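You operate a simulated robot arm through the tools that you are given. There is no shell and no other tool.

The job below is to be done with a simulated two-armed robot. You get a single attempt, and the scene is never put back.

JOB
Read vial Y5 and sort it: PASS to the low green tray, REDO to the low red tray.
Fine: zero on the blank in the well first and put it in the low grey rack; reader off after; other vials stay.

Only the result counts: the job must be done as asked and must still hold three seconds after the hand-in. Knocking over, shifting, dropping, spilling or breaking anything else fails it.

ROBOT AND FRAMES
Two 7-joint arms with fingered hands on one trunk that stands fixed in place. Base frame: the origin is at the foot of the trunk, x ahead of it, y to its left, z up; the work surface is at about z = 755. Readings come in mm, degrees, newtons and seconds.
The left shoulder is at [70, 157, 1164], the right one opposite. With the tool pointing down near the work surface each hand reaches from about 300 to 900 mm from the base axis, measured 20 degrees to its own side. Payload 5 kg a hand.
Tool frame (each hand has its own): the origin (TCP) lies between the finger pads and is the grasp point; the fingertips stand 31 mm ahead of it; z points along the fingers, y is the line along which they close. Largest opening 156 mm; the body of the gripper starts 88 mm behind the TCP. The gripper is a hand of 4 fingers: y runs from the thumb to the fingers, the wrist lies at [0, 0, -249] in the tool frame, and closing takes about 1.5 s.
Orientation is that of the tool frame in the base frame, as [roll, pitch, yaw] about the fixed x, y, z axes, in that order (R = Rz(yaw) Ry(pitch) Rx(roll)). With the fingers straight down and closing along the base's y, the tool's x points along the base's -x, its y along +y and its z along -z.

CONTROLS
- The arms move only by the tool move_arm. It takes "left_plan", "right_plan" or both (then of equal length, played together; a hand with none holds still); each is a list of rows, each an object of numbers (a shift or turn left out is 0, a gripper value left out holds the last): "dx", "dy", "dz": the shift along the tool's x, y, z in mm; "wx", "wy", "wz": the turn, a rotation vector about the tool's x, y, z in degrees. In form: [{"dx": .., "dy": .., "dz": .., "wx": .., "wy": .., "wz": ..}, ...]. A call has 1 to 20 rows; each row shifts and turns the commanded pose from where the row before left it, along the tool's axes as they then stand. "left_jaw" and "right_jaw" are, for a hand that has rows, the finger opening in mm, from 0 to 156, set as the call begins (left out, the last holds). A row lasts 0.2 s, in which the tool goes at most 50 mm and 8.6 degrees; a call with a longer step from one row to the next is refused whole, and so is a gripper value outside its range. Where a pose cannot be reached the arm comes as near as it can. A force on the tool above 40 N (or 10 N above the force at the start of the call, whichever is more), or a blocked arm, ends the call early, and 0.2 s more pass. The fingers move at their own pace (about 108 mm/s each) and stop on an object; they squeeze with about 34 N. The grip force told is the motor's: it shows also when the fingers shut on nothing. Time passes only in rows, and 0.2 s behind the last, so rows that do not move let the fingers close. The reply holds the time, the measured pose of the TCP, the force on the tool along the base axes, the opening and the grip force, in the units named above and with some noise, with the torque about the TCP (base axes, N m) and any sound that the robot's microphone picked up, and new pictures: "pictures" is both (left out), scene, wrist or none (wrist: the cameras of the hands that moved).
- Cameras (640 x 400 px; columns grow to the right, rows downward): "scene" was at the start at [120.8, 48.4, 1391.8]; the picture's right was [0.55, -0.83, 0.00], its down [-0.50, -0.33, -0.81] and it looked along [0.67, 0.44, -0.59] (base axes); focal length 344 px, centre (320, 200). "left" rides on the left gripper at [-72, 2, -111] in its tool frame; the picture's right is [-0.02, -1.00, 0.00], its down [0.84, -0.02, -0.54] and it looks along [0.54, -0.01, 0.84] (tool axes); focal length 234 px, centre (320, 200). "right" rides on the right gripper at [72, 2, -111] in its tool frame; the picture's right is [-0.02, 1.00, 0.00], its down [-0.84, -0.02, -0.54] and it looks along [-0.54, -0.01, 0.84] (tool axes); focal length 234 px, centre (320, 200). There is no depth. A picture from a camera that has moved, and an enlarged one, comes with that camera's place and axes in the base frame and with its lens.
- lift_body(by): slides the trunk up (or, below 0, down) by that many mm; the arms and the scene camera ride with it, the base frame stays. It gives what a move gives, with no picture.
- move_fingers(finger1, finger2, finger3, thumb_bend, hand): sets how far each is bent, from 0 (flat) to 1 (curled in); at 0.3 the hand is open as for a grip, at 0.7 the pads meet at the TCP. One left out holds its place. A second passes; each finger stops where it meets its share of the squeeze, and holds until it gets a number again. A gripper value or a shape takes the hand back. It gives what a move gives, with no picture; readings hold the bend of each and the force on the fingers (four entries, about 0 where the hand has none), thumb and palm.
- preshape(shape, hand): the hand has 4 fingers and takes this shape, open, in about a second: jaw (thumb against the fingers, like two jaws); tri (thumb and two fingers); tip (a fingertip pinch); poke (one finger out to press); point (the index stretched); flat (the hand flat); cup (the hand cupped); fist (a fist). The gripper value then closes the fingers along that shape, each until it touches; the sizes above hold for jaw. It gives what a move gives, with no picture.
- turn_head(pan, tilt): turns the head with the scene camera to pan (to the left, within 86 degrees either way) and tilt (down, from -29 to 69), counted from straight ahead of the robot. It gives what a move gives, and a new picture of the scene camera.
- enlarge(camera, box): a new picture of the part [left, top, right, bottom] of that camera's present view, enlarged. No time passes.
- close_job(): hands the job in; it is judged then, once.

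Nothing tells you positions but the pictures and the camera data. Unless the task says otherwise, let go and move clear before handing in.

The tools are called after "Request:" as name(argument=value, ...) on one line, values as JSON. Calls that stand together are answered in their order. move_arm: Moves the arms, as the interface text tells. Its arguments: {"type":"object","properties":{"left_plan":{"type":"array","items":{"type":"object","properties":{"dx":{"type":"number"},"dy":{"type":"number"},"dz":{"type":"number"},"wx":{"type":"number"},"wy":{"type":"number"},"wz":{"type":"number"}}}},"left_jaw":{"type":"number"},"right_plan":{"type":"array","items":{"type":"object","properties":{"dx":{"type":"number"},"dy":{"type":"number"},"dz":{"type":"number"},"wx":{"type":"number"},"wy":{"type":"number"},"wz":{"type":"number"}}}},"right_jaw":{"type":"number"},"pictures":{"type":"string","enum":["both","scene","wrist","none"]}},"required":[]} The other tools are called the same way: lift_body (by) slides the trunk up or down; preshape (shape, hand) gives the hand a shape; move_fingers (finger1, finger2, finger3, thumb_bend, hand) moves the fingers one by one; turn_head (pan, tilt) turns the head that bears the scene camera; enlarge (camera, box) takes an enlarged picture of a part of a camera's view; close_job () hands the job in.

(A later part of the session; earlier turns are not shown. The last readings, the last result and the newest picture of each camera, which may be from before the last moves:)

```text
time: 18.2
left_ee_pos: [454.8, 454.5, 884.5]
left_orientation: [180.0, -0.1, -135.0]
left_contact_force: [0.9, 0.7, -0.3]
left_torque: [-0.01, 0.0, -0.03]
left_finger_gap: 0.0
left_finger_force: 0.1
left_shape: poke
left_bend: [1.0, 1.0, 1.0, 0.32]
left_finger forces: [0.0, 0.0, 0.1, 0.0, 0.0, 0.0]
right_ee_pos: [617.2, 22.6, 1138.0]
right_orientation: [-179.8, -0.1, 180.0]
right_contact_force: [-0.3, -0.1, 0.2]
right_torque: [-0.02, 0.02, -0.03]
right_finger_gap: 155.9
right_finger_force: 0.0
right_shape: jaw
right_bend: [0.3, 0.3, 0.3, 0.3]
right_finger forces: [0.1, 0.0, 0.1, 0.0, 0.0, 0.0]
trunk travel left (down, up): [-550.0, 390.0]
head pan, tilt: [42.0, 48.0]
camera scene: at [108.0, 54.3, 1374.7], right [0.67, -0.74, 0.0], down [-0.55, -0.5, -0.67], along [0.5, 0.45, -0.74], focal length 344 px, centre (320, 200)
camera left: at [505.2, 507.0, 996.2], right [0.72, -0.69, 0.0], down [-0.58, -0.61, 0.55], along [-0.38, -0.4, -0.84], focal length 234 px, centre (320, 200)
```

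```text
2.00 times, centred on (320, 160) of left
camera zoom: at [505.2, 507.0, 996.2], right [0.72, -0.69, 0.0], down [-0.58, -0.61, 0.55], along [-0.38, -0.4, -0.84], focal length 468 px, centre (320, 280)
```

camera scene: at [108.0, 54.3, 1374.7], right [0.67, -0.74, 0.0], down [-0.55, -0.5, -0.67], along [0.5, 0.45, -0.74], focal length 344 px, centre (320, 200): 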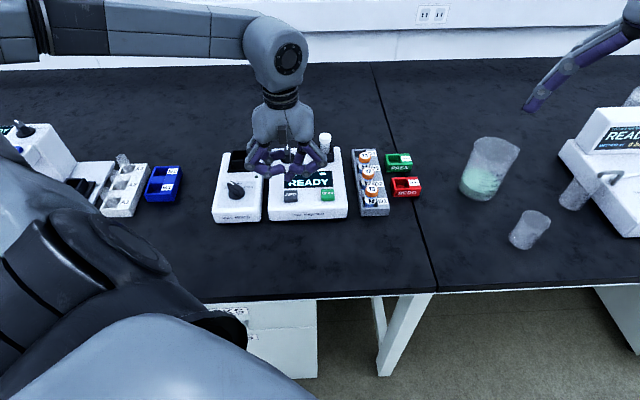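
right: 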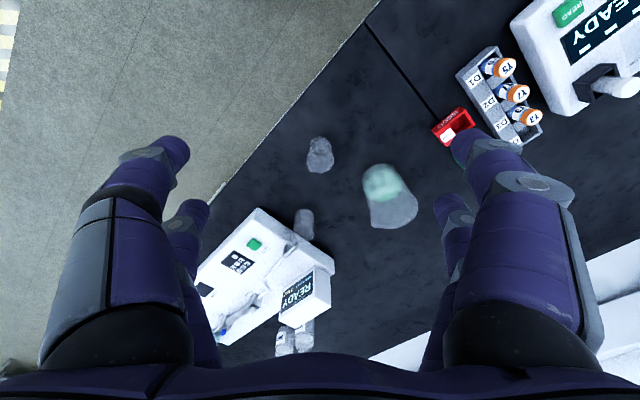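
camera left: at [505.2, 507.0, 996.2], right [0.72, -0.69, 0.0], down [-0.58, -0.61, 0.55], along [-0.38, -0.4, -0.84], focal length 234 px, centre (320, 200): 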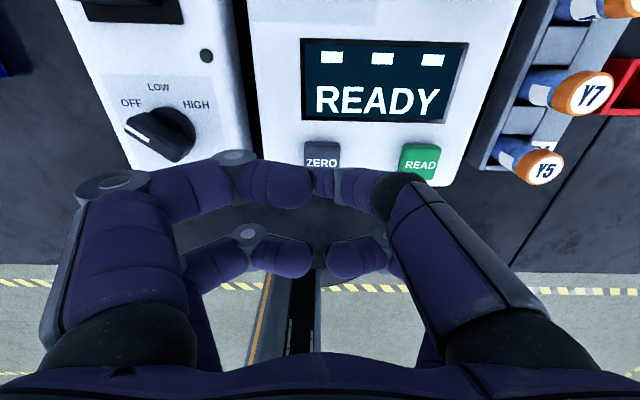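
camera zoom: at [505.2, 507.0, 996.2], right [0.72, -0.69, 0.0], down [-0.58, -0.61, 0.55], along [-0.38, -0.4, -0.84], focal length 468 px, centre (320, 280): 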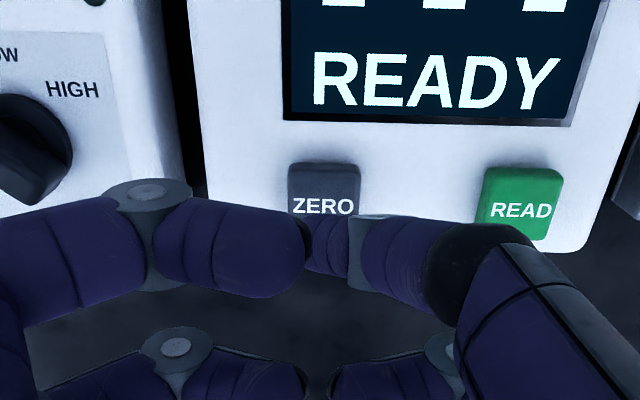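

ZERO re-measures at (453, 451, 816) and the fingertip is within 4 mm of it. I'll correct that offset and descend slowly to press ZERO.

Request:
move_arm(left_plan=[{"dx": 3.9, "dy": -1.1}, {"dz": 15}, {"dz": 12}, {"dz": 4}, {"dz": 3}, {"dz": 2}, {"dz": 1.5}, {"dz": 1.5}])

```text
time: 20.0
left_ee_pos: [449.2, 447.0, 847.2]
left_orientation: [-179.9, 0.1, -134.9]
left_contact_force: [0.7, -1.2, 2.9]
left_torque: [-0.01, -0.03, -0.04]
left_finger_gap: 0.0
left_finger_force: 0.0
left_shape: poke
left_bend: [1.0, 1.0, 1.0, 0.32]
left_finger forces: [0.0, 0.0, 0.1, 0.1, 3.4, 0.0]
right_ee_pos: [616.1, 22.7, 1139.2]
right_orientation: [-180.0, 0.0, -180.0]
right_contact_force: [0.0, -0.5, 0.0]
right_torque: [-0.05, 0.0, 0.0]
right_finger_gap: 156.1
right_finger_force: 0.1
right_shape: jaw
right_bend: [0.3, 0.3, 0.3, 0.3]
right_finger forces: [0.0, 0.1, 0.0, 0.0, 0.1, 0.1]
trunk travel left (down, up): [-550.0, 390.0]
head pan, tilt: [42.0, 48.0]
heard: click
camera scene: at [106.3, 52.6, 1375.0], right [0.67, -0.74, 0.0], down [-0.55, -0.5, -0.67], along [0.5, 0.45, -0.74], focal length 344 px, centre (320, 200)
camera left: at [499.8, 499.8, 958.1], right [0.72, -0.69, 0.0], down [-0.58, -0.61, 0.54], along [-0.37, -0.39, -0.84], focal length 234 px, centre (320, 200)
```

scene: 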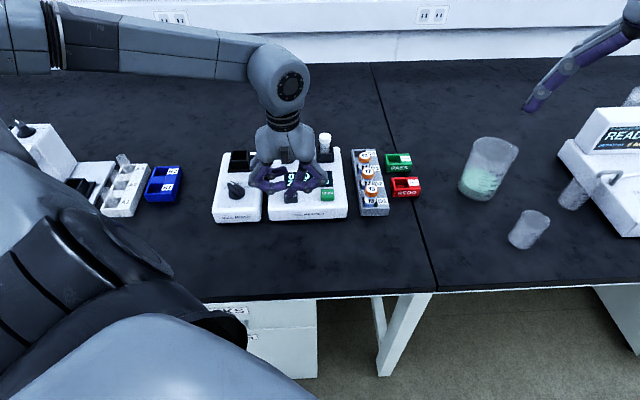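
left: 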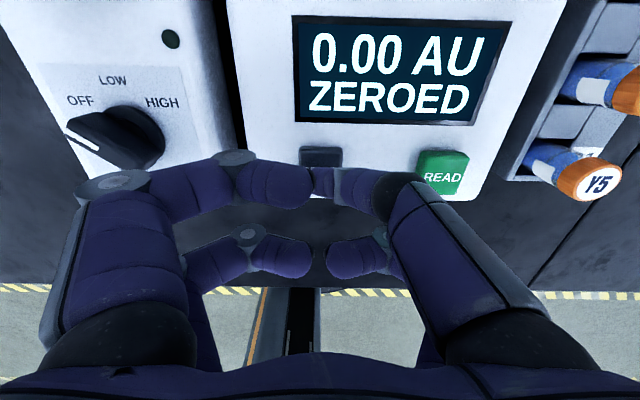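

The reader clicked and shows "0.00 AU ZEROED". I'll lift off, return to the jaw shape with a 60 mm opening, and go above the blank at about (608, 487).

Request:
move_arm(left_plan=[{"dz": -20}, {"dz": -45}, {"dz": -45}, {"dz": -45}], pictures="none")

Request:
preshape(hand="left", shape="jaw")

Request:
move_arm(left_plan=[{"dx": -34.7, "dy": -20.8}, {"dx": -34.7, "dy": -20.8}, {"dx": -34.7, "dy": -20.8}, {"dx": -34.7, "dy": -20.8}, {}, {}, {}, {}], left_jaw=60)

Request:
enlarge(camera="left", box=[160, 50, 480, 250])

Request:
enlarge(camera="scene", box=[230, 60, 430, 230])

```text
time: 21.0
left_ee_pos: [447.0, 446.5, 1001.2]
left_orientation: [180.0, 0.0, -135.1]
left_contact_force: [0.6, 0.1, -0.1]
left_torque: [0.03, -0.01, 0.01]
left_finger_gap: 0.0
left_finger_force: 0.1
left_shape: poke
left_bend: [1.0, 1.0, 1.0, 0.32]
left_finger forces: [0.0, 0.0, 0.0, 0.1, 0.0, 0.0]
right_ee_pos: [616.1, 22.2, 1140.5]
right_orientation: [-180.0, 0.1, -180.0]
right_contact_force: [0.0, -0.2, 1.3]
right_torque: [0.02, 0.01, -0.01]
right_finger_gap: 156.0
right_finger_force: 0.0
right_shape: jaw
right_bend: [0.3, 0.3, 0.3, 0.3]
right_finger forces: [0.0, 0.1, 0.0, 0.1, 0.1, 0.0]
trunk travel left (down, up): [-550.0, 390.0]
head pan, tilt: [42.0, 48.0]
```

```text
time: 21.9
left_ee_pos: [447.3, 448.3, 1000.1]
left_orientation: [180.0, 0.1, -134.9]
left_contact_force: [-0.3, 0.5, 0.0]
left_torque: [0.01, -0.02, 0.02]
left_finger_gap: 156.0
left_finger_force: 0.0
left_shape: jaw
left_bend: [0.3, 0.3, 0.3, 0.3]
left_finger forces: [0.0, 0.1, 0.0, 0.0, 0.1, 0.0]
right_ee_pos: [617.1, 23.1, 1139.6]
right_orientation: [180.0, 0.0, -180.0]
right_contact_force: [-0.5, 0.3, -0.1]
right_torque: [-0.02, 0.0, -0.01]
right_finger_gap: 155.7
right_finger_force: 0.0
right_shape: jaw
right_bend: [0.3, 0.3, 0.3, 0.3]
right_finger forces: [0.0, 0.1, 0.0, 0.1, 0.0, 0.1]
trunk travel left (down, up): [-550.0, 390.0]
head pan, tilt: [42.0, 48.0]
```

```text
time: 23.7
left_ee_pos: [610.4, 487.7, 1002.6]
left_orientation: [-180.0, 0.0, -135.1]
left_contact_force: [-0.2, 0.6, 0.1]
left_torque: [0.02, -0.01, 0.01]
left_finger_gap: 60.5
left_finger_force: 0.1
left_shape: jaw
left_bend: [0.73, 0.73, 0.73, 0.7]
left_finger forces: [0.0, 0.0, 0.0, 0.0, 0.0, 0.0]
right_ee_pos: [616.1, 22.5, 1140.0]
right_orientation: [180.0, 0.0, 180.0]
right_contact_force: [0.1, 0.0, 0.6]
right_torque: [0.01, 0.0, 0.03]
right_finger_gap: 155.9
right_finger_force: 0.1
right_shape: jaw
right_bend: [0.3, 0.3, 0.3, 0.3]
right_finger forces: [0.0, 0.0, 0.0, 0.0, 0.0, 0.0]
trunk travel left (down, up): [-550.0, 390.0]
head pan, tilt: [42.0, 48.0]
camera scene: at [105.7, 52.6, 1375.0], right [0.67, -0.74, 0.0], down [-0.55, -0.5, -0.67], along [0.5, 0.45, -0.74], focal length 344 px, centre (320, 200)
camera left: at [659.7, 540.6, 1113.5], right [0.72, -0.69, 0.0], down [-0.58, -0.61, 0.54], along [-0.38, -0.39, -0.84], focal length 234 px, centre (320, 200)
```

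scene: 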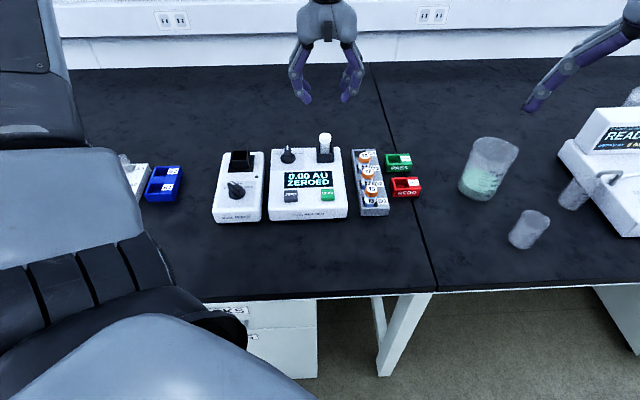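
left: 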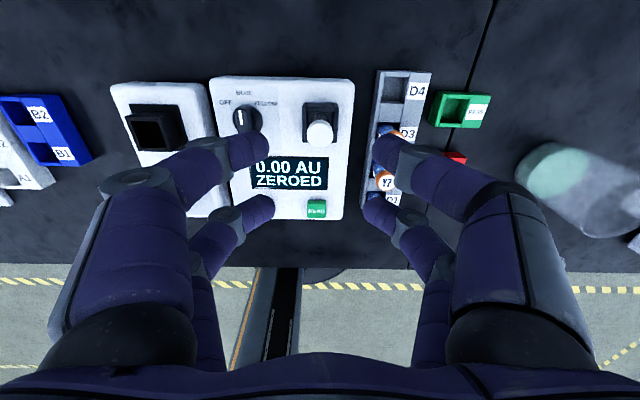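

```text
2.00 times, centred on (320, 150) of left
camera zoom: at [659.7, 540.6, 1113.5], right [0.72, -0.69, 0.0], down [-0.58, -0.61, 0.54], along [-0.38, -0.39, -0.84], focal length 468 px, centre (320, 300)
```

zoom: 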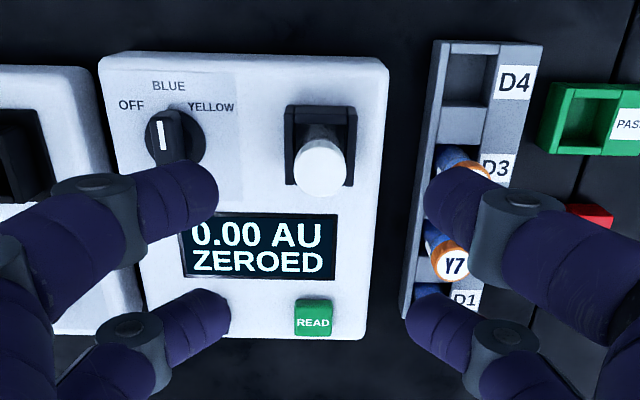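

```text
2.35 times, centred on (330, 145) of scene
camera zoom: at [105.7, 52.6, 1375.0], right [0.67, -0.74, 0.0], down [-0.55, -0.5, -0.67], along [0.5, 0.45, -0.74], focal length 810 px, centre (296, 329)
```

zoom: 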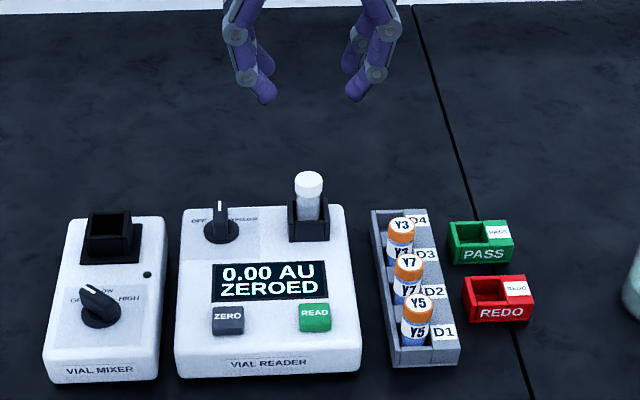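

The blank is right under the hand, within about 2 mm. Before descending I need the height of the well's walls, so I'll zoom in on it from both cameras.

Request:
enlarge(camera="left", box=[290, 90, 354, 160])

Request:
enlarge(camera="scene", box=[300, 120, 350, 170])

Request:
enlarge(camera="scene", box=[345, 135, 430, 225])

```text
5.71 times, centred on (322, 125) of left
camera zoom: at [659.7, 540.6, 1113.5], right [0.72, -0.69, 0.0], down [-0.58, -0.61, 0.54], along [-0.38, -0.39, -0.84], focal length 1338 px, centre (309, 629)
```

zoom: 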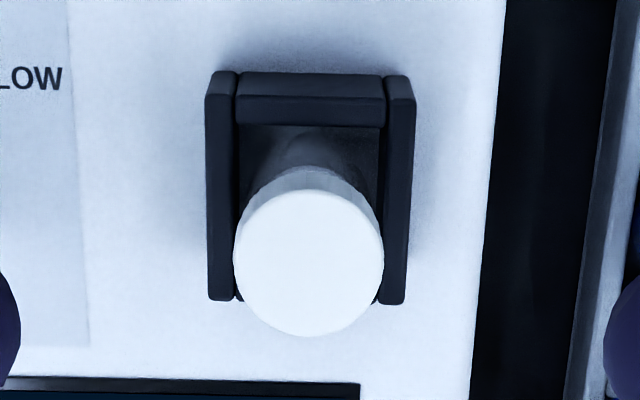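

```text
8.00 times, centred on (325, 145) of scene
camera zoom: at [105.7, 52.6, 1375.0], right [0.67, -0.74, 0.0], down [-0.55, -0.5, -0.67], along [0.5, 0.45, -0.74], focal length 2755 px, centre (280, 640)
```

zoom: 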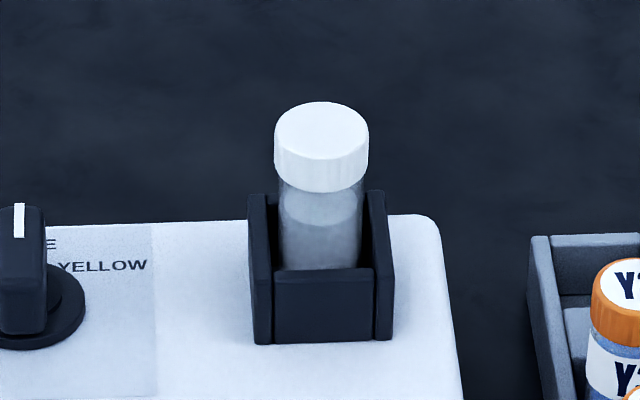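

```text
4.44 times, centred on (388, 180) of scene
camera zoom: at [105.7, 52.6, 1375.0], right [0.67, -0.74, 0.0], down [-0.55, -0.5, -0.67], along [0.5, 0.45, -0.74], focal length 1531 px, centre (20, 289)
```

zoom: 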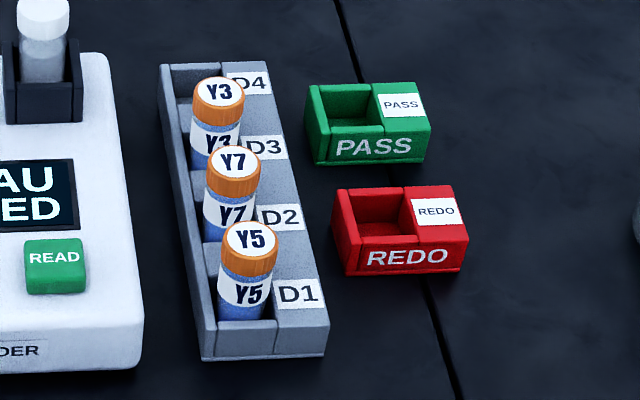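

The well top is at z ≈ 830 and its centre matches the blank at (608, 487); the cap spans roughly z 850–866. I'll descend so the fingertips end near z = 839, around the cap and above the well.

Request:
move_arm(left_plan=[{"dx": 2.2, "dy": 0.8}, {"dz": 40}, {"dz": 40}, {"dz": 30}, {"dz": 10}, {"dz": 6}, {"dz": 6}, {}, {}])

Request:
enlarge(camera="scene", box=[270, 90, 400, 180])

Request:
enlarge(camera="left", box=[160, 50, 480, 250])

```text
time: 25.7
left_ee_pos: [604.6, 486.0, 869.6]
left_orientation: [-180.0, 0.0, -135.1]
left_contact_force: [0.4, -0.5, 0.6]
left_torque: [-0.01, 0.0, -0.02]
left_finger_gap: 60.2
left_finger_force: 0.1
left_shape: jaw
left_bend: [0.73, 0.73, 0.73, 0.7]
left_finger forces: [0.0, 0.0, 0.0, 0.1, 0.0, 0.0]
right_ee_pos: [617.2, 23.9, 1140.2]
right_orientation: [179.9, -0.1, 180.0]
right_contact_force: [0.7, 0.0, 0.5]
right_torque: [0.0, -0.02, -0.03]
right_finger_gap: 155.8
right_finger_force: 0.0
right_shape: jaw
right_bend: [0.3, 0.3, 0.3, 0.3]
right_finger forces: [0.1, 0.1, 0.0, 0.1, 0.0, 0.1]
trunk travel left (down, up): [-550.0, 390.0]
head pan, tilt: [42.0, 48.0]
camera scene: at [106.7, 53.1, 1374.9], right [0.67, -0.74, 0.0], down [-0.55, -0.5, -0.67], along [0.5, 0.45, -0.74], focal length 344 px, centre (320, 200)
camera left: at [655.2, 539.1, 980.8], right [0.72, -0.69, 0.0], down [-0.58, -0.61, 0.54], along [-0.38, -0.39, -0.84], focal length 234 px, centre (320, 200)
```

scene: 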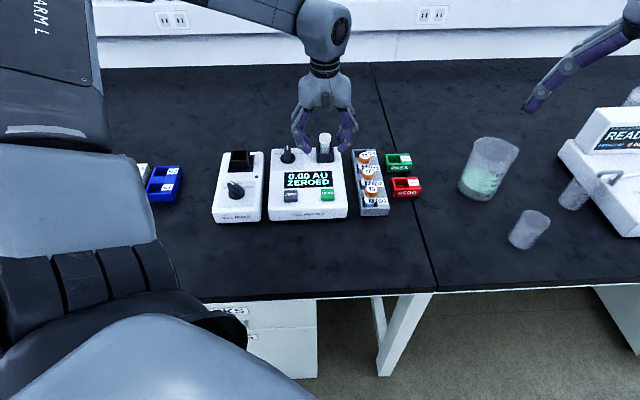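
left: 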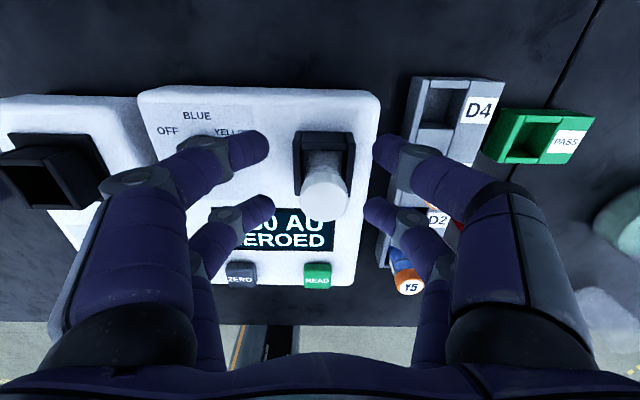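

```text
4.44 times, centred on (335, 135) of scene
camera zoom: at [106.7, 53.1, 1374.9], right [0.67, -0.74, 0.0], down [-0.55, -0.5, -0.67], along [0.5, 0.45, -0.74], focal length 1531 px, centre (253, 489)
```

zoom: 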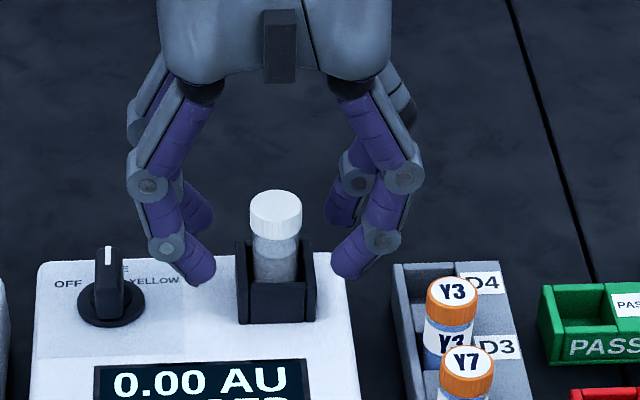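

```text
2.00 times, centred on (320, 150) of left
camera zoom: at [655.2, 539.1, 980.8], right [0.72, -0.69, 0.0], down [-0.58, -0.61, 0.54], along [-0.38, -0.39, -0.84], focal length 468 px, centre (320, 300)
```

zoom: 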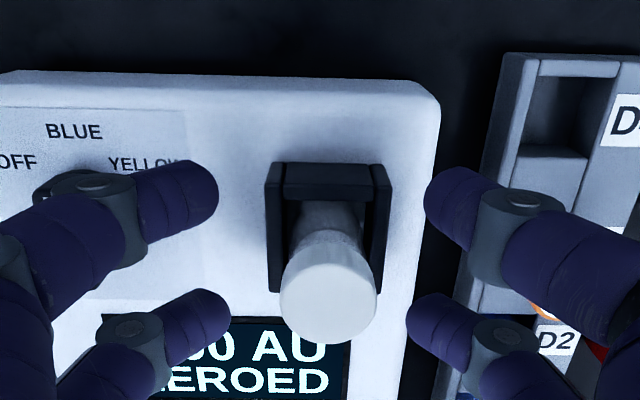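

The hand sits about 3 mm short of the blank's axis, so I'll nudge it over and then close on the cap.

Request:
move_arm(left_plan=[{"dx": -2.6, "dy": -1.3}, {}, {}], pictures="wrist")

Request:
move_arm(left_plan=[{}, {}, {}, {}, {}, {}, {}, {}], left_jaw=0)

Request:
enlarge(camera="scene", box=[270, 90, 400, 180])

Request:
enlarge(camera="left", box=[160, 50, 480, 250])

```text
time: 26.5
left_ee_pos: [608.5, 487.2, 869.6]
left_orientation: [180.0, 0.0, -135.1]
left_contact_force: [-0.4, 0.3, -0.1]
left_torque: [-0.02, -0.02, -0.01]
left_finger_gap: 60.4
left_finger_force: 0.1
left_shape: jaw
left_bend: [0.73, 0.73, 0.73, 0.7]
left_finger forces: [0.0, 0.2, 0.0, 0.1, 0.0, 0.1]
right_ee_pos: [616.4, 24.2, 1139.8]
right_orientation: [-179.9, 0.0, -179.9]
right_contact_force: [0.4, 0.0, -0.2]
right_torque: [0.0, 0.01, 0.0]
right_finger_gap: 156.0
right_finger_force: 0.1
right_shape: jaw
right_bend: [0.3, 0.3, 0.3, 0.3]
right_finger forces: [0.0, 0.0, 0.1, 0.0, 0.0, 0.0]
trunk travel left (down, up): [-550.0, 390.0]
head pan, tilt: [42.0, 48.0]
camera left: at [658.1, 540.2, 980.9], right [0.72, -0.69, 0.0], down [-0.58, -0.61, 0.55], along [-0.38, -0.39, -0.84], focal length 234 px, centre (320, 200)
```

left: 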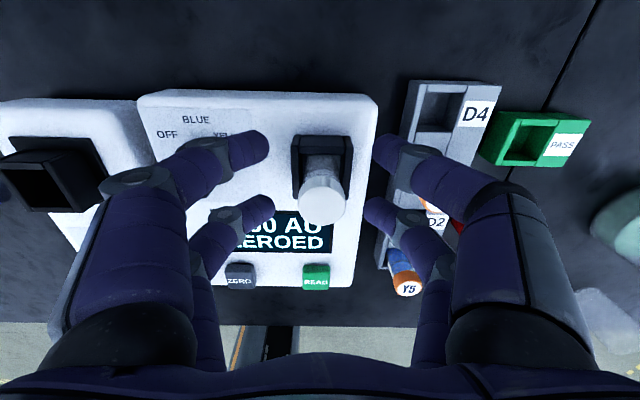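

```text
time: 28.3
left_ee_pos: [608.3, 488.4, 869.0]
left_orientation: [-179.9, 0.0, -135.0]
left_contact_force: [-0.3, 0.2, 0.5]
left_torque: [-0.02, 0.01, 0.02]
left_finger_gap: 0.0
left_finger_force: 34.0
left_shape: jaw
left_bend: [0.7, 0.7, 0.7, 0.7]
left_finger forces: [0.0, 0.1, 0.0, 0.0, 0.0, 0.0]
right_ee_pos: [616.1, 22.4, 1139.8]
right_orientation: [-180.0, 0.1, 180.0]
right_contact_force: [-0.4, 0.3, 0.3]
right_torque: [0.03, -0.02, -0.03]
right_finger_gap: 155.7
right_finger_force: 0.0
right_shape: jaw
right_bend: [0.3, 0.3, 0.3, 0.3]
right_finger forces: [0.0, 0.1, 0.0, 0.1, 0.0, 0.1]
trunk travel left (down, up): [-550.0, 390.0]
head pan, tilt: [42.0, 48.0]
camera scene: at [106.6, 53.1, 1374.9], right [0.67, -0.74, 0.0], down [-0.55, -0.5, -0.67], along [0.5, 0.45, -0.74], focal length 344 px, centre (320, 200)
camera left: at [658.1, 540.2, 981.0], right [0.72, -0.69, 0.0], down [-0.58, -0.61, 0.54], along [-0.38, -0.39, -0.84], focal length 234 px, centre (320, 200)
```

scene: 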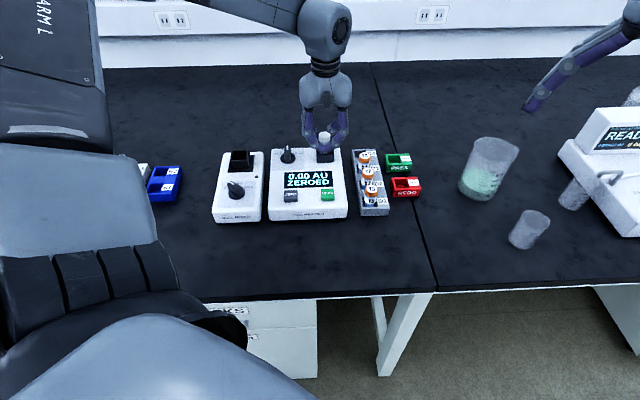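
left: 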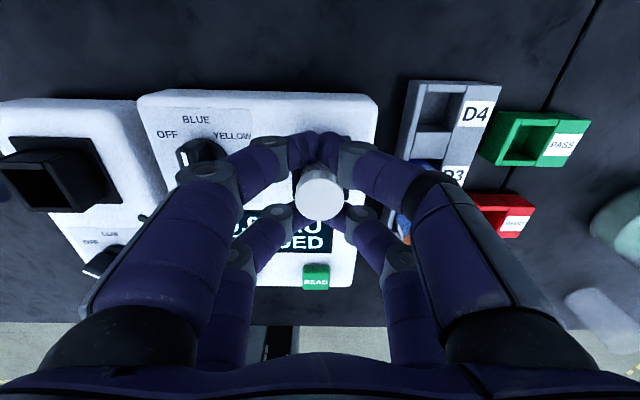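

```text
4.44 times, centred on (335, 135) of scene
camera zoom: at [106.6, 53.1, 1374.9], right [0.67, -0.74, 0.0], down [-0.55, -0.5, -0.67], along [0.5, 0.45, -0.74], focal length 1531 px, centre (253, 489)
```

zoom: 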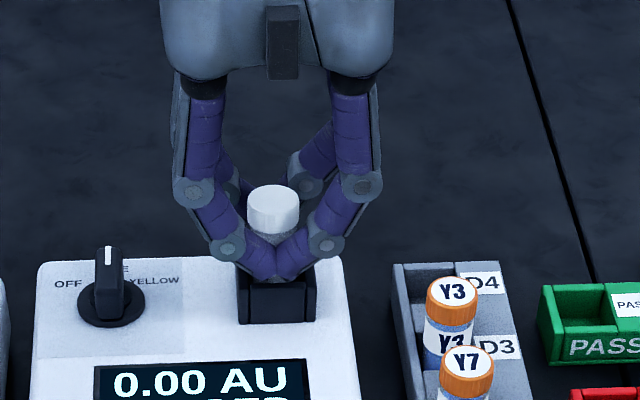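

```text
2.00 times, centred on (320, 150) of left
camera zoom: at [658.1, 540.2, 981.0], right [0.72, -0.69, 0.0], down [-0.58, -0.61, 0.54], along [-0.38, -0.39, -0.84], focal length 468 px, centre (320, 300)
```

zoom: 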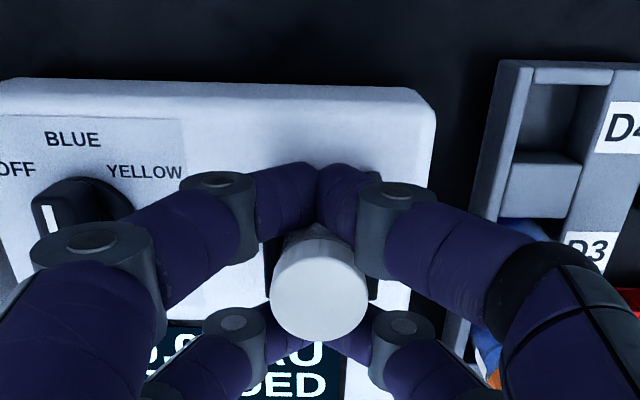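

The fingers shut fully (gap 0, no finger force): the vial sat in the gap between the two finger pairs, which lie at tool x = ±21. I'll reopen, shift 21 mm so that one pair straddles the vial, and close again.

Request:
move_arm(left_plan=[{}, {}, {}, {}, {}], left_jaw=60, pictures="none")

Request:
move_arm(left_plan=[{"dx": -7}, {"dx": -7}, {"dx": -7, "dz": 2.5}, {}, {}, {}])

Request:
enlarge(camera="left", box=[160, 50, 480, 250])

Request:
enlarge(camera="scene", box=[270, 90, 400, 180])

```text
time: 29.5
left_ee_pos: [608.2, 487.5, 870.2]
left_orientation: [-180.0, 0.0, -135.0]
left_contact_force: [-0.4, -0.7, -0.3]
left_torque: [0.02, -0.03, 0.02]
left_finger_gap: 59.6
left_finger_force: 0.0
left_shape: jaw
left_bend: [0.74, 0.74, 0.74, 0.7]
left_finger forces: [0.0, 0.0, 0.1, 0.0, 0.0, 0.0]
right_ee_pos: [616.1, 23.5, 1138.9]
right_orientation: [180.0, -0.1, 180.0]
right_contact_force: [0.2, 0.5, 0.5]
right_torque: [-0.02, 0.0, -0.01]
right_finger_gap: 156.0
right_finger_force: 0.0
right_shape: jaw
right_bend: [0.3, 0.3, 0.3, 0.3]
right_finger forces: [0.0, 0.0, 0.1, 0.0, 0.0, 0.1]
trunk travel left (down, up): [-550.0, 390.0]
head pan, tilt: [42.0, 48.0]
```

```text
time: 30.9
left_ee_pos: [621.9, 501.3, 867.7]
left_orientation: [180.0, 0.0, -134.9]
left_contact_force: [0.1, 0.2, -1.2]
left_torque: [0.0, -0.01, -0.01]
left_finger_gap: 59.6
left_finger_force: 0.0
left_shape: jaw
left_bend: [0.74, 0.74, 0.74, 0.7]
left_finger forces: [0.0, 0.0, 0.1, 0.0, 0.0, 0.1]
right_ee_pos: [616.5, 23.2, 1139.6]
right_orientation: [-180.0, 0.0, 180.0]
right_contact_force: [-0.5, -0.4, -0.9]
right_torque: [-0.03, -0.01, 0.01]
right_finger_gap: 155.9
right_finger_force: 0.1
right_shape: jaw
right_bend: [0.3, 0.3, 0.3, 0.3]
right_finger forces: [0.0, 0.0, 0.0, 0.1, 0.1, 0.0]
trunk travel left (down, up): [-550.0, 390.0]
head pan, tilt: [42.0, 48.0]
camera scene: at [106.7, 53.1, 1374.9], right [0.67, -0.74, 0.0], down [-0.55, -0.5, -0.67], along [0.5, 0.45, -0.74], focal length 344 px, centre (320, 200)
camera left: at [671.8, 554.4, 978.2], right [0.72, -0.69, 0.0], down [-0.58, -0.61, 0.55], along [-0.38, -0.39, -0.84], focal length 234 px, centre (320, 200)
```

scene: 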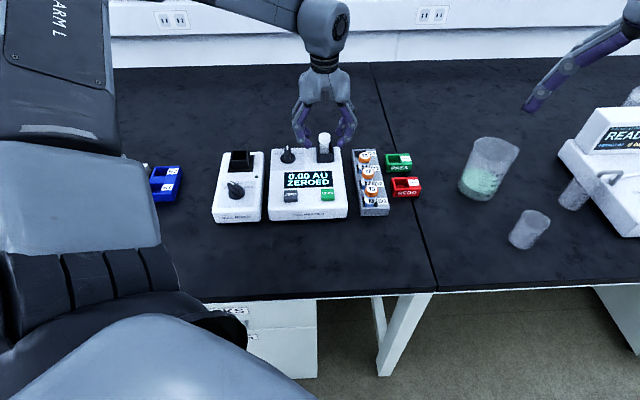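
left: 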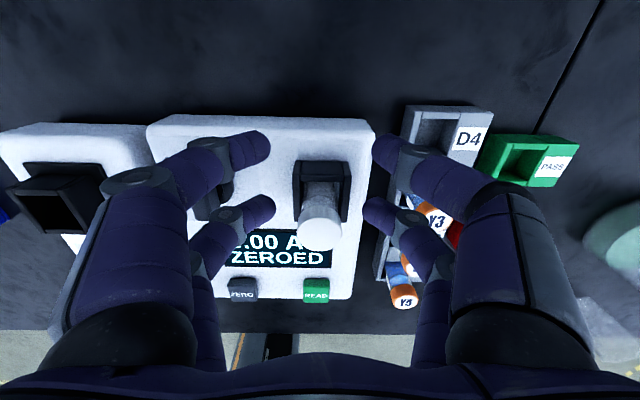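

```text
2.00 times, centred on (320, 150) of left
camera zoom: at [671.8, 554.4, 978.2], right [0.72, -0.69, 0.0], down [-0.58, -0.61, 0.55], along [-0.38, -0.39, -0.84], focal length 468 px, centre (320, 300)
```

zoom: 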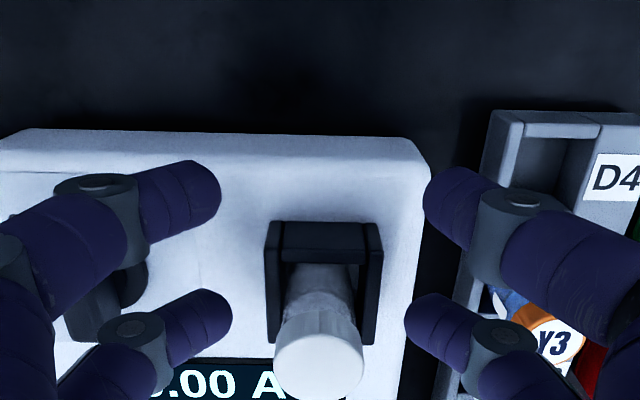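

```text
4.44 times, centred on (335, 135) of scene
camera zoom: at [106.7, 53.1, 1374.9], right [0.67, -0.74, 0.0], down [-0.55, -0.5, -0.67], along [0.5, 0.45, -0.74], focal length 1531 px, centre (253, 489)
```

zoom: 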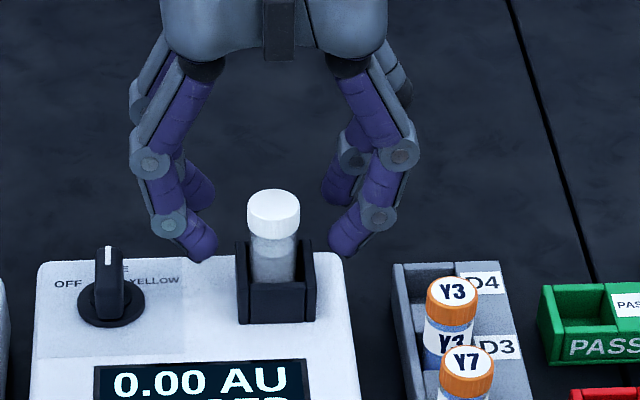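

One finger pair now straddles the vial. I'll close.

Request:
move_arm(left_plan=[{}, {}, {}, {}, {}, {}, {}], left_jaw=0)

Request:
enlarge(camera="scene", box=[270, 90, 400, 180])

Request:
enlarge(camera="left", box=[160, 50, 480, 250])

```text
time: 32.5
left_ee_pos: [621.7, 501.3, 868.0]
left_orientation: [180.0, 0.0, -135.0]
left_contact_force: [-0.3, 0.6, -0.1]
left_torque: [0.01, -0.03, 0.01]
left_finger_gap: 0.0
left_finger_force: 34.4
left_shape: jaw
left_bend: [0.7, 0.72, 0.72, 0.7]
left_finger forces: [0.0, 29.3, 29.4, 0.1, 0.0, 0.1]
right_ee_pos: [616.9, 22.5, 1138.6]
right_orientation: [180.0, 0.0, 180.0]
right_contact_force: [-0.5, -0.1, -0.2]
right_torque: [0.01, 0.0, 0.0]
right_finger_gap: 156.2
right_finger_force: 0.2
right_shape: jaw
right_bend: [0.3, 0.3, 0.3, 0.3]
right_finger forces: [0.0, 0.0, 0.1, 0.0, 0.0, 0.1]
trunk travel left (down, up): [-550.0, 390.0]
head pan, tilt: [42.0, 48.0]
camera scene: at [106.7, 53.1, 1374.9], right [0.67, -0.74, 0.0], down [-0.55, -0.5, -0.67], along [0.5, 0.45, -0.74], focal length 344 px, centre (320, 200)
camera left: at [671.8, 554.5, 978.2], right [0.72, -0.69, 0.0], down [-0.58, -0.61, 0.55], along [-0.38, -0.39, -0.84], focal length 234 px, centre (320, 200)
```

scene: 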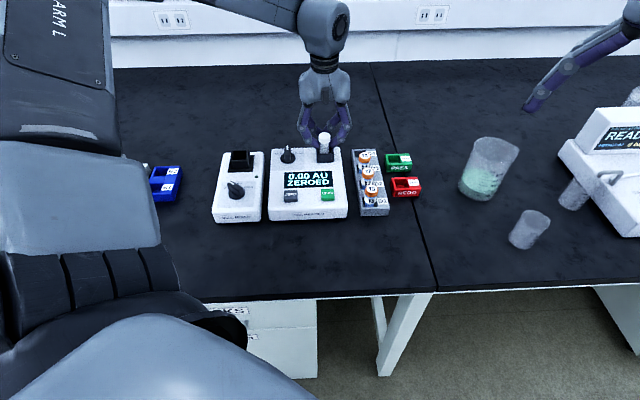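
left: 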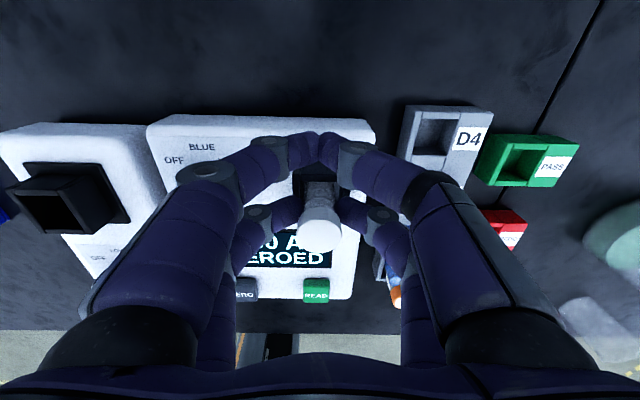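

```text
4.44 times, centred on (335, 135) of scene
camera zoom: at [106.7, 53.1, 1374.9], right [0.67, -0.74, 0.0], down [-0.55, -0.5, -0.67], along [0.5, 0.45, -0.74], focal length 1531 px, centre (253, 489)
```

zoom: 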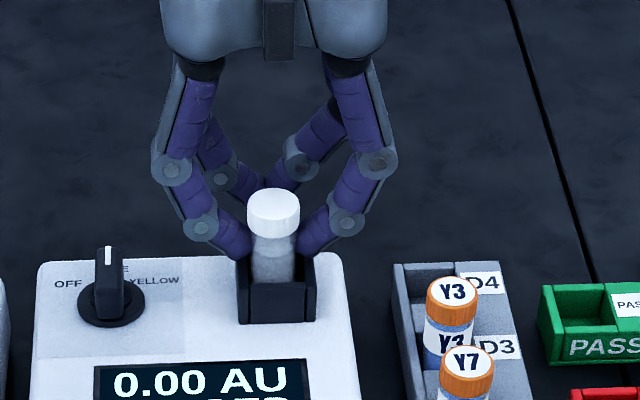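

```text
2.00 times, centred on (320, 150) of left
camera zoom: at [671.8, 554.5, 978.2], right [0.72, -0.69, 0.0], down [-0.58, -0.61, 0.55], along [-0.38, -0.39, -0.84], focal length 468 px, centre (320, 300)
```

zoom: 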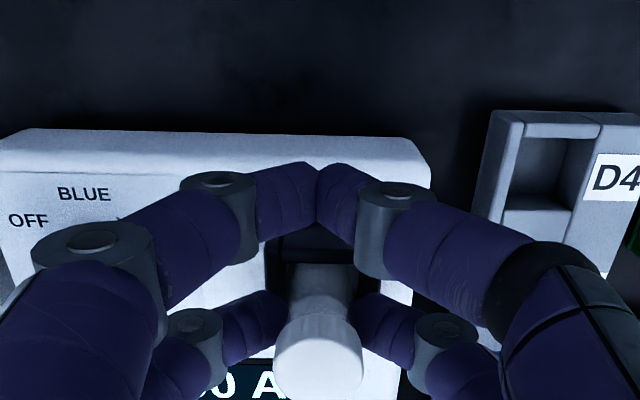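

Fingers 2 and 3 now grip the blank with about 29 N each. I'll lift it slowly, straight up.

Request:
move_arm(left_plan=[{"dz": -4}, {"dz": -8}, {"dz": -10}, {"dz": -12}, {"dz": -12}, {"dz": -12}, {"dz": -10}, {"dz": -8}, {}, {}])

Request:
enlarge(camera="scene", box=[270, 60, 420, 180])

Request:
enlarge(camera="left", box=[160, 50, 480, 250])

```text
time: 34.7
left_ee_pos: [622.6, 500.5, 943.8]
left_orientation: [179.9, 0.0, -135.0]
left_contact_force: [0.4, -0.6, 0.4]
left_torque: [-0.02, 0.01, -0.01]
left_finger_gap: 0.0
left_finger_force: 33.5
left_shape: jaw
left_bend: [0.7, 0.72, 0.72, 0.7]
left_finger forces: [0.1, 29.1, 29.4, 0.0, 0.0, 0.1]
right_ee_pos: [616.5, 23.3, 1140.4]
right_orientation: [-180.0, 0.0, -179.9]
right_contact_force: [1.5, 0.2, 0.8]
right_torque: [0.02, -0.02, -0.01]
right_finger_gap: 156.0
right_finger_force: 0.1
right_shape: jaw
right_bend: [0.3, 0.3, 0.3, 0.3]
right_finger forces: [0.1, 0.1, 0.0, 0.1, 0.1, 0.0]
trunk travel left (down, up): [-550.0, 390.0]
head pan, tilt: [42.0, 48.0]
camera scene: at [106.6, 53.1, 1374.9], right [0.67, -0.74, 0.0], down [-0.55, -0.5, -0.67], along [0.5, 0.45, -0.74], focal length 344 px, centre (320, 200)
camera left: at [672.0, 553.7, 1055.0], right [0.72, -0.69, 0.0], down [-0.58, -0.61, 0.55], along [-0.38, -0.39, -0.84], focal length 234 px, centre (320, 200)
```

scene: 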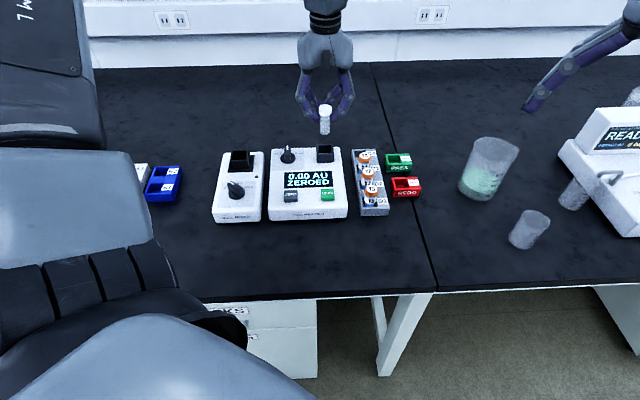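
left: 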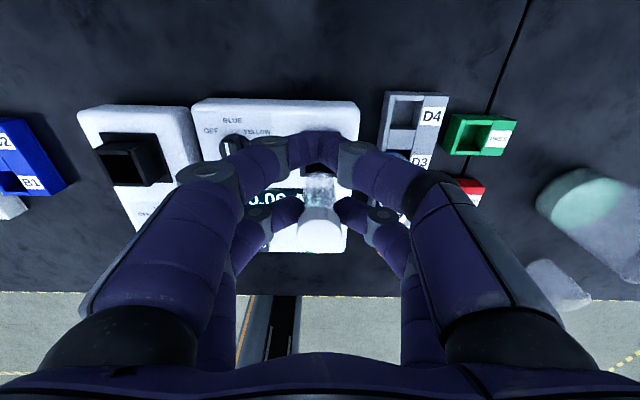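

```text
3.33 times, centred on (345, 120) of scene
camera zoom: at [106.6, 53.1, 1374.9], right [0.67, -0.74, 0.0], down [-0.55, -0.5, -0.67], along [0.5, 0.45, -0.74], focal length 1148 px, centre (237, 467)
```

zoom: 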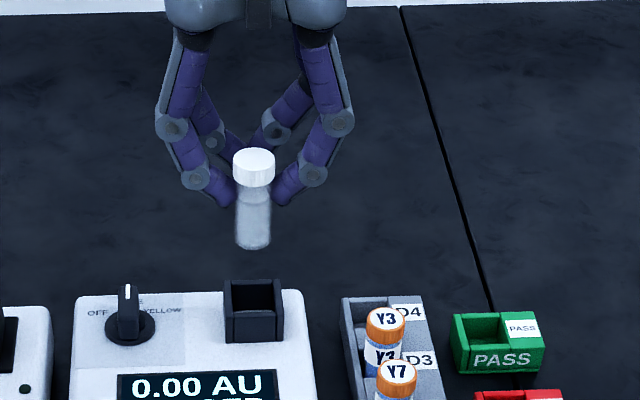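

```text
2.00 times, centred on (320, 150) of left
camera zoom: at [672.0, 553.7, 1055.0], right [0.72, -0.69, 0.0], down [-0.58, -0.61, 0.55], along [-0.38, -0.39, -0.84], focal length 468 px, centre (320, 300)
```

zoom: 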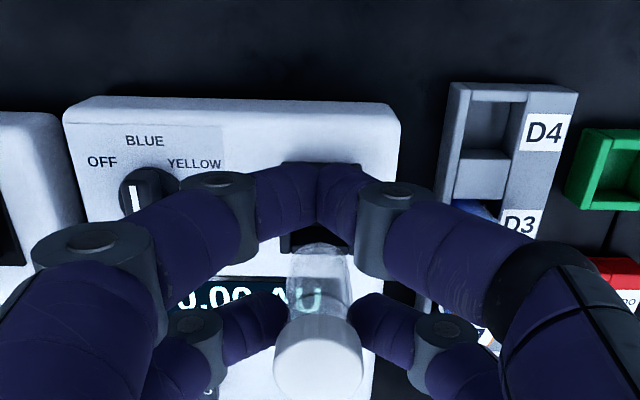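

The blank is up and hanging straight. I'll measure the D4 slot precisely from this view.

Request:
enlarge(camera="left", box=[370, 80, 530, 210])

Request:
enlarge(camera="scene", box=[345, 140, 425, 220])

```text
3.08 times, centred on (450, 145) of left
camera zoom: at [672.0, 553.7, 1055.0], right [0.72, -0.69, 0.0], down [-0.58, -0.61, 0.55], along [-0.38, -0.39, -0.84], focal length 720 px, centre (-80, 369)
```

zoom: 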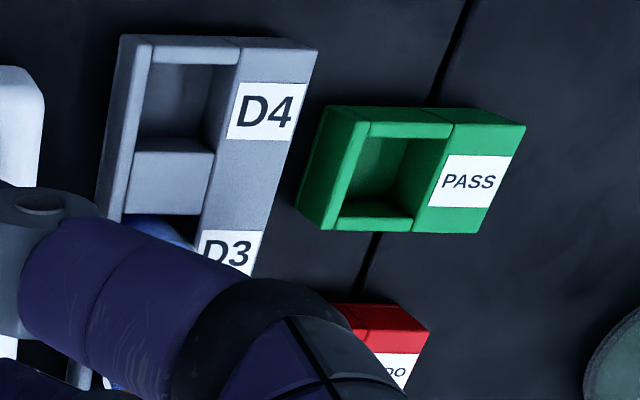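

```text
5.00 times, centred on (385, 180) of scene
camera zoom: at [106.6, 53.1, 1374.9], right [0.67, -0.74, 0.0], down [-0.55, -0.5, -0.67], along [0.5, 0.45, -0.74], focal length 1722 px, centre (-5, 300)
```

zoom: 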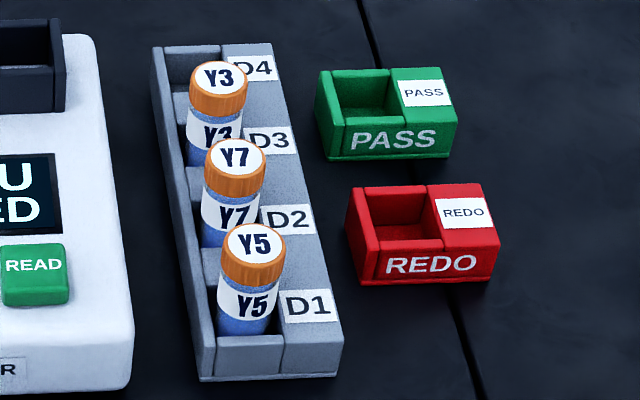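

D4 measures as a 31 mm square hole centred at (698, 440.7), and the blank hangs at about (608.3, 487.7). I'll carry it across gently and re-check.

Request:
move_arm(left_plan=[{"dx": -1.5, "dy": -5}, {"dx": -3.5, "dy": -11}, {"dx": -4.5, "dy": -14}, {"dx": -4.5, "dy": -14.5}, {"dx": -4.5, "dy": -14.5}, {"dx": -4.5, "dy": -14}, {"dx": -3.5, "dy": -11}, {"dx": -2.3, "dy": -8}, {"dx": -1.5, "dy": -4.8}, {}, {}, {}])

Request:
enlarge(camera="left", box=[220, 90, 420, 250])

Request:
enlarge(camera="scene", box=[300, 60, 440, 180])

```text
time: 37.3
left_ee_pos: [713.1, 454.0, 943.5]
left_orientation: [180.0, 0.0, -135.1]
left_contact_force: [-1.0, -0.4, -1.3]
left_torque: [-0.01, 0.0, 0.01]
left_finger_gap: 0.1
left_finger_force: 33.9
left_shape: jaw
left_bend: [0.7, 0.72, 0.72, 0.7]
left_finger forces: [0.1, 29.1, 29.5, 0.0, 0.0, 0.0]
right_ee_pos: [615.8, 24.3, 1139.5]
right_orientation: [-180.0, 0.1, -179.9]
right_contact_force: [-0.6, 0.0, -0.6]
right_torque: [0.02, -0.03, 0.01]
right_finger_gap: 156.2
right_finger_force: 0.1
right_shape: jaw
right_bend: [0.3, 0.3, 0.3, 0.3]
right_finger forces: [0.0, 0.0, 0.0, 0.0, 0.0, 0.0]
trunk travel left (down, up): [-550.0, 390.0]
head pan, tilt: [42.0, 48.0]
camera scene: at [106.7, 53.1, 1374.9], right [0.67, -0.74, 0.0], down [-0.55, -0.5, -0.67], along [0.5, 0.45, -0.74], focal length 344 px, centre (320, 200)
camera left: at [762.6, 506.5, 1054.9], right [0.72, -0.69, 0.0], down [-0.58, -0.61, 0.54], along [-0.38, -0.39, -0.84], focal length 234 px, centre (320, 200)
```

scene: 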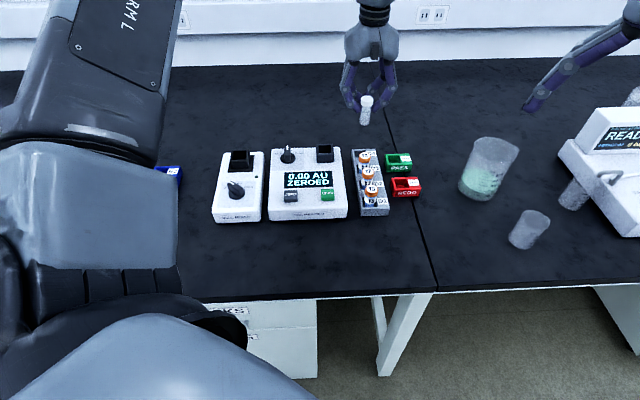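
left: 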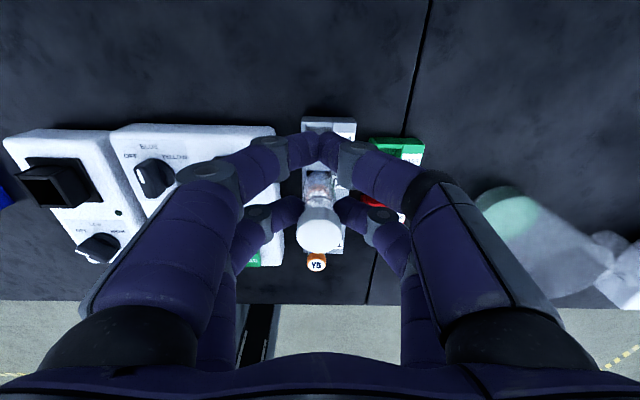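

```text
2.50 times, centred on (320, 170) of left
camera zoom: at [762.6, 506.5, 1054.9], right [0.72, -0.69, 0.0], down [-0.58, -0.61, 0.54], along [-0.38, -0.39, -0.84], focal length 585 px, centre (320, 275)
```

zoom: 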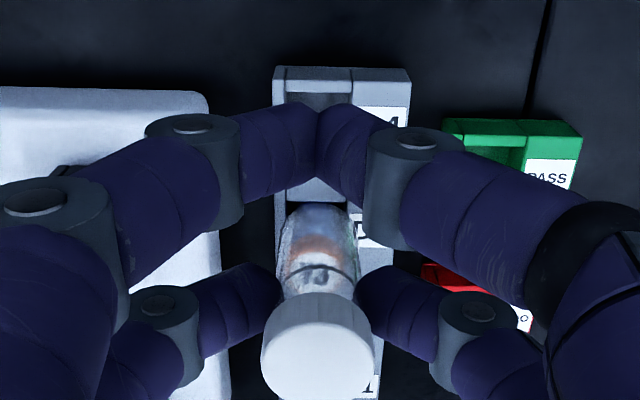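

```text
3.33 times, centred on (370, 120) of scene
camera zoom: at [106.7, 53.1, 1374.9], right [0.67, -0.74, 0.0], down [-0.55, -0.5, -0.67], along [0.5, 0.45, -0.74], focal length 1148 px, centre (153, 467)
```

zoom: 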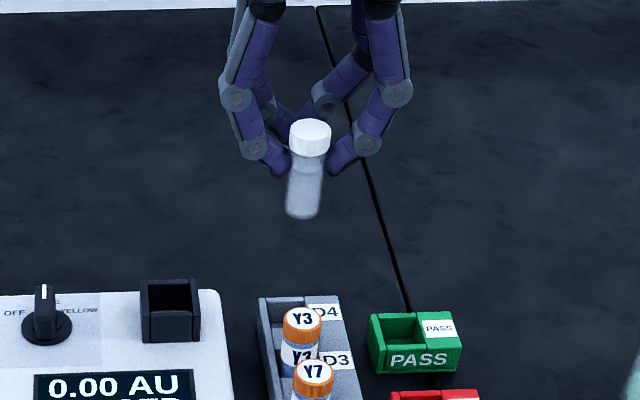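

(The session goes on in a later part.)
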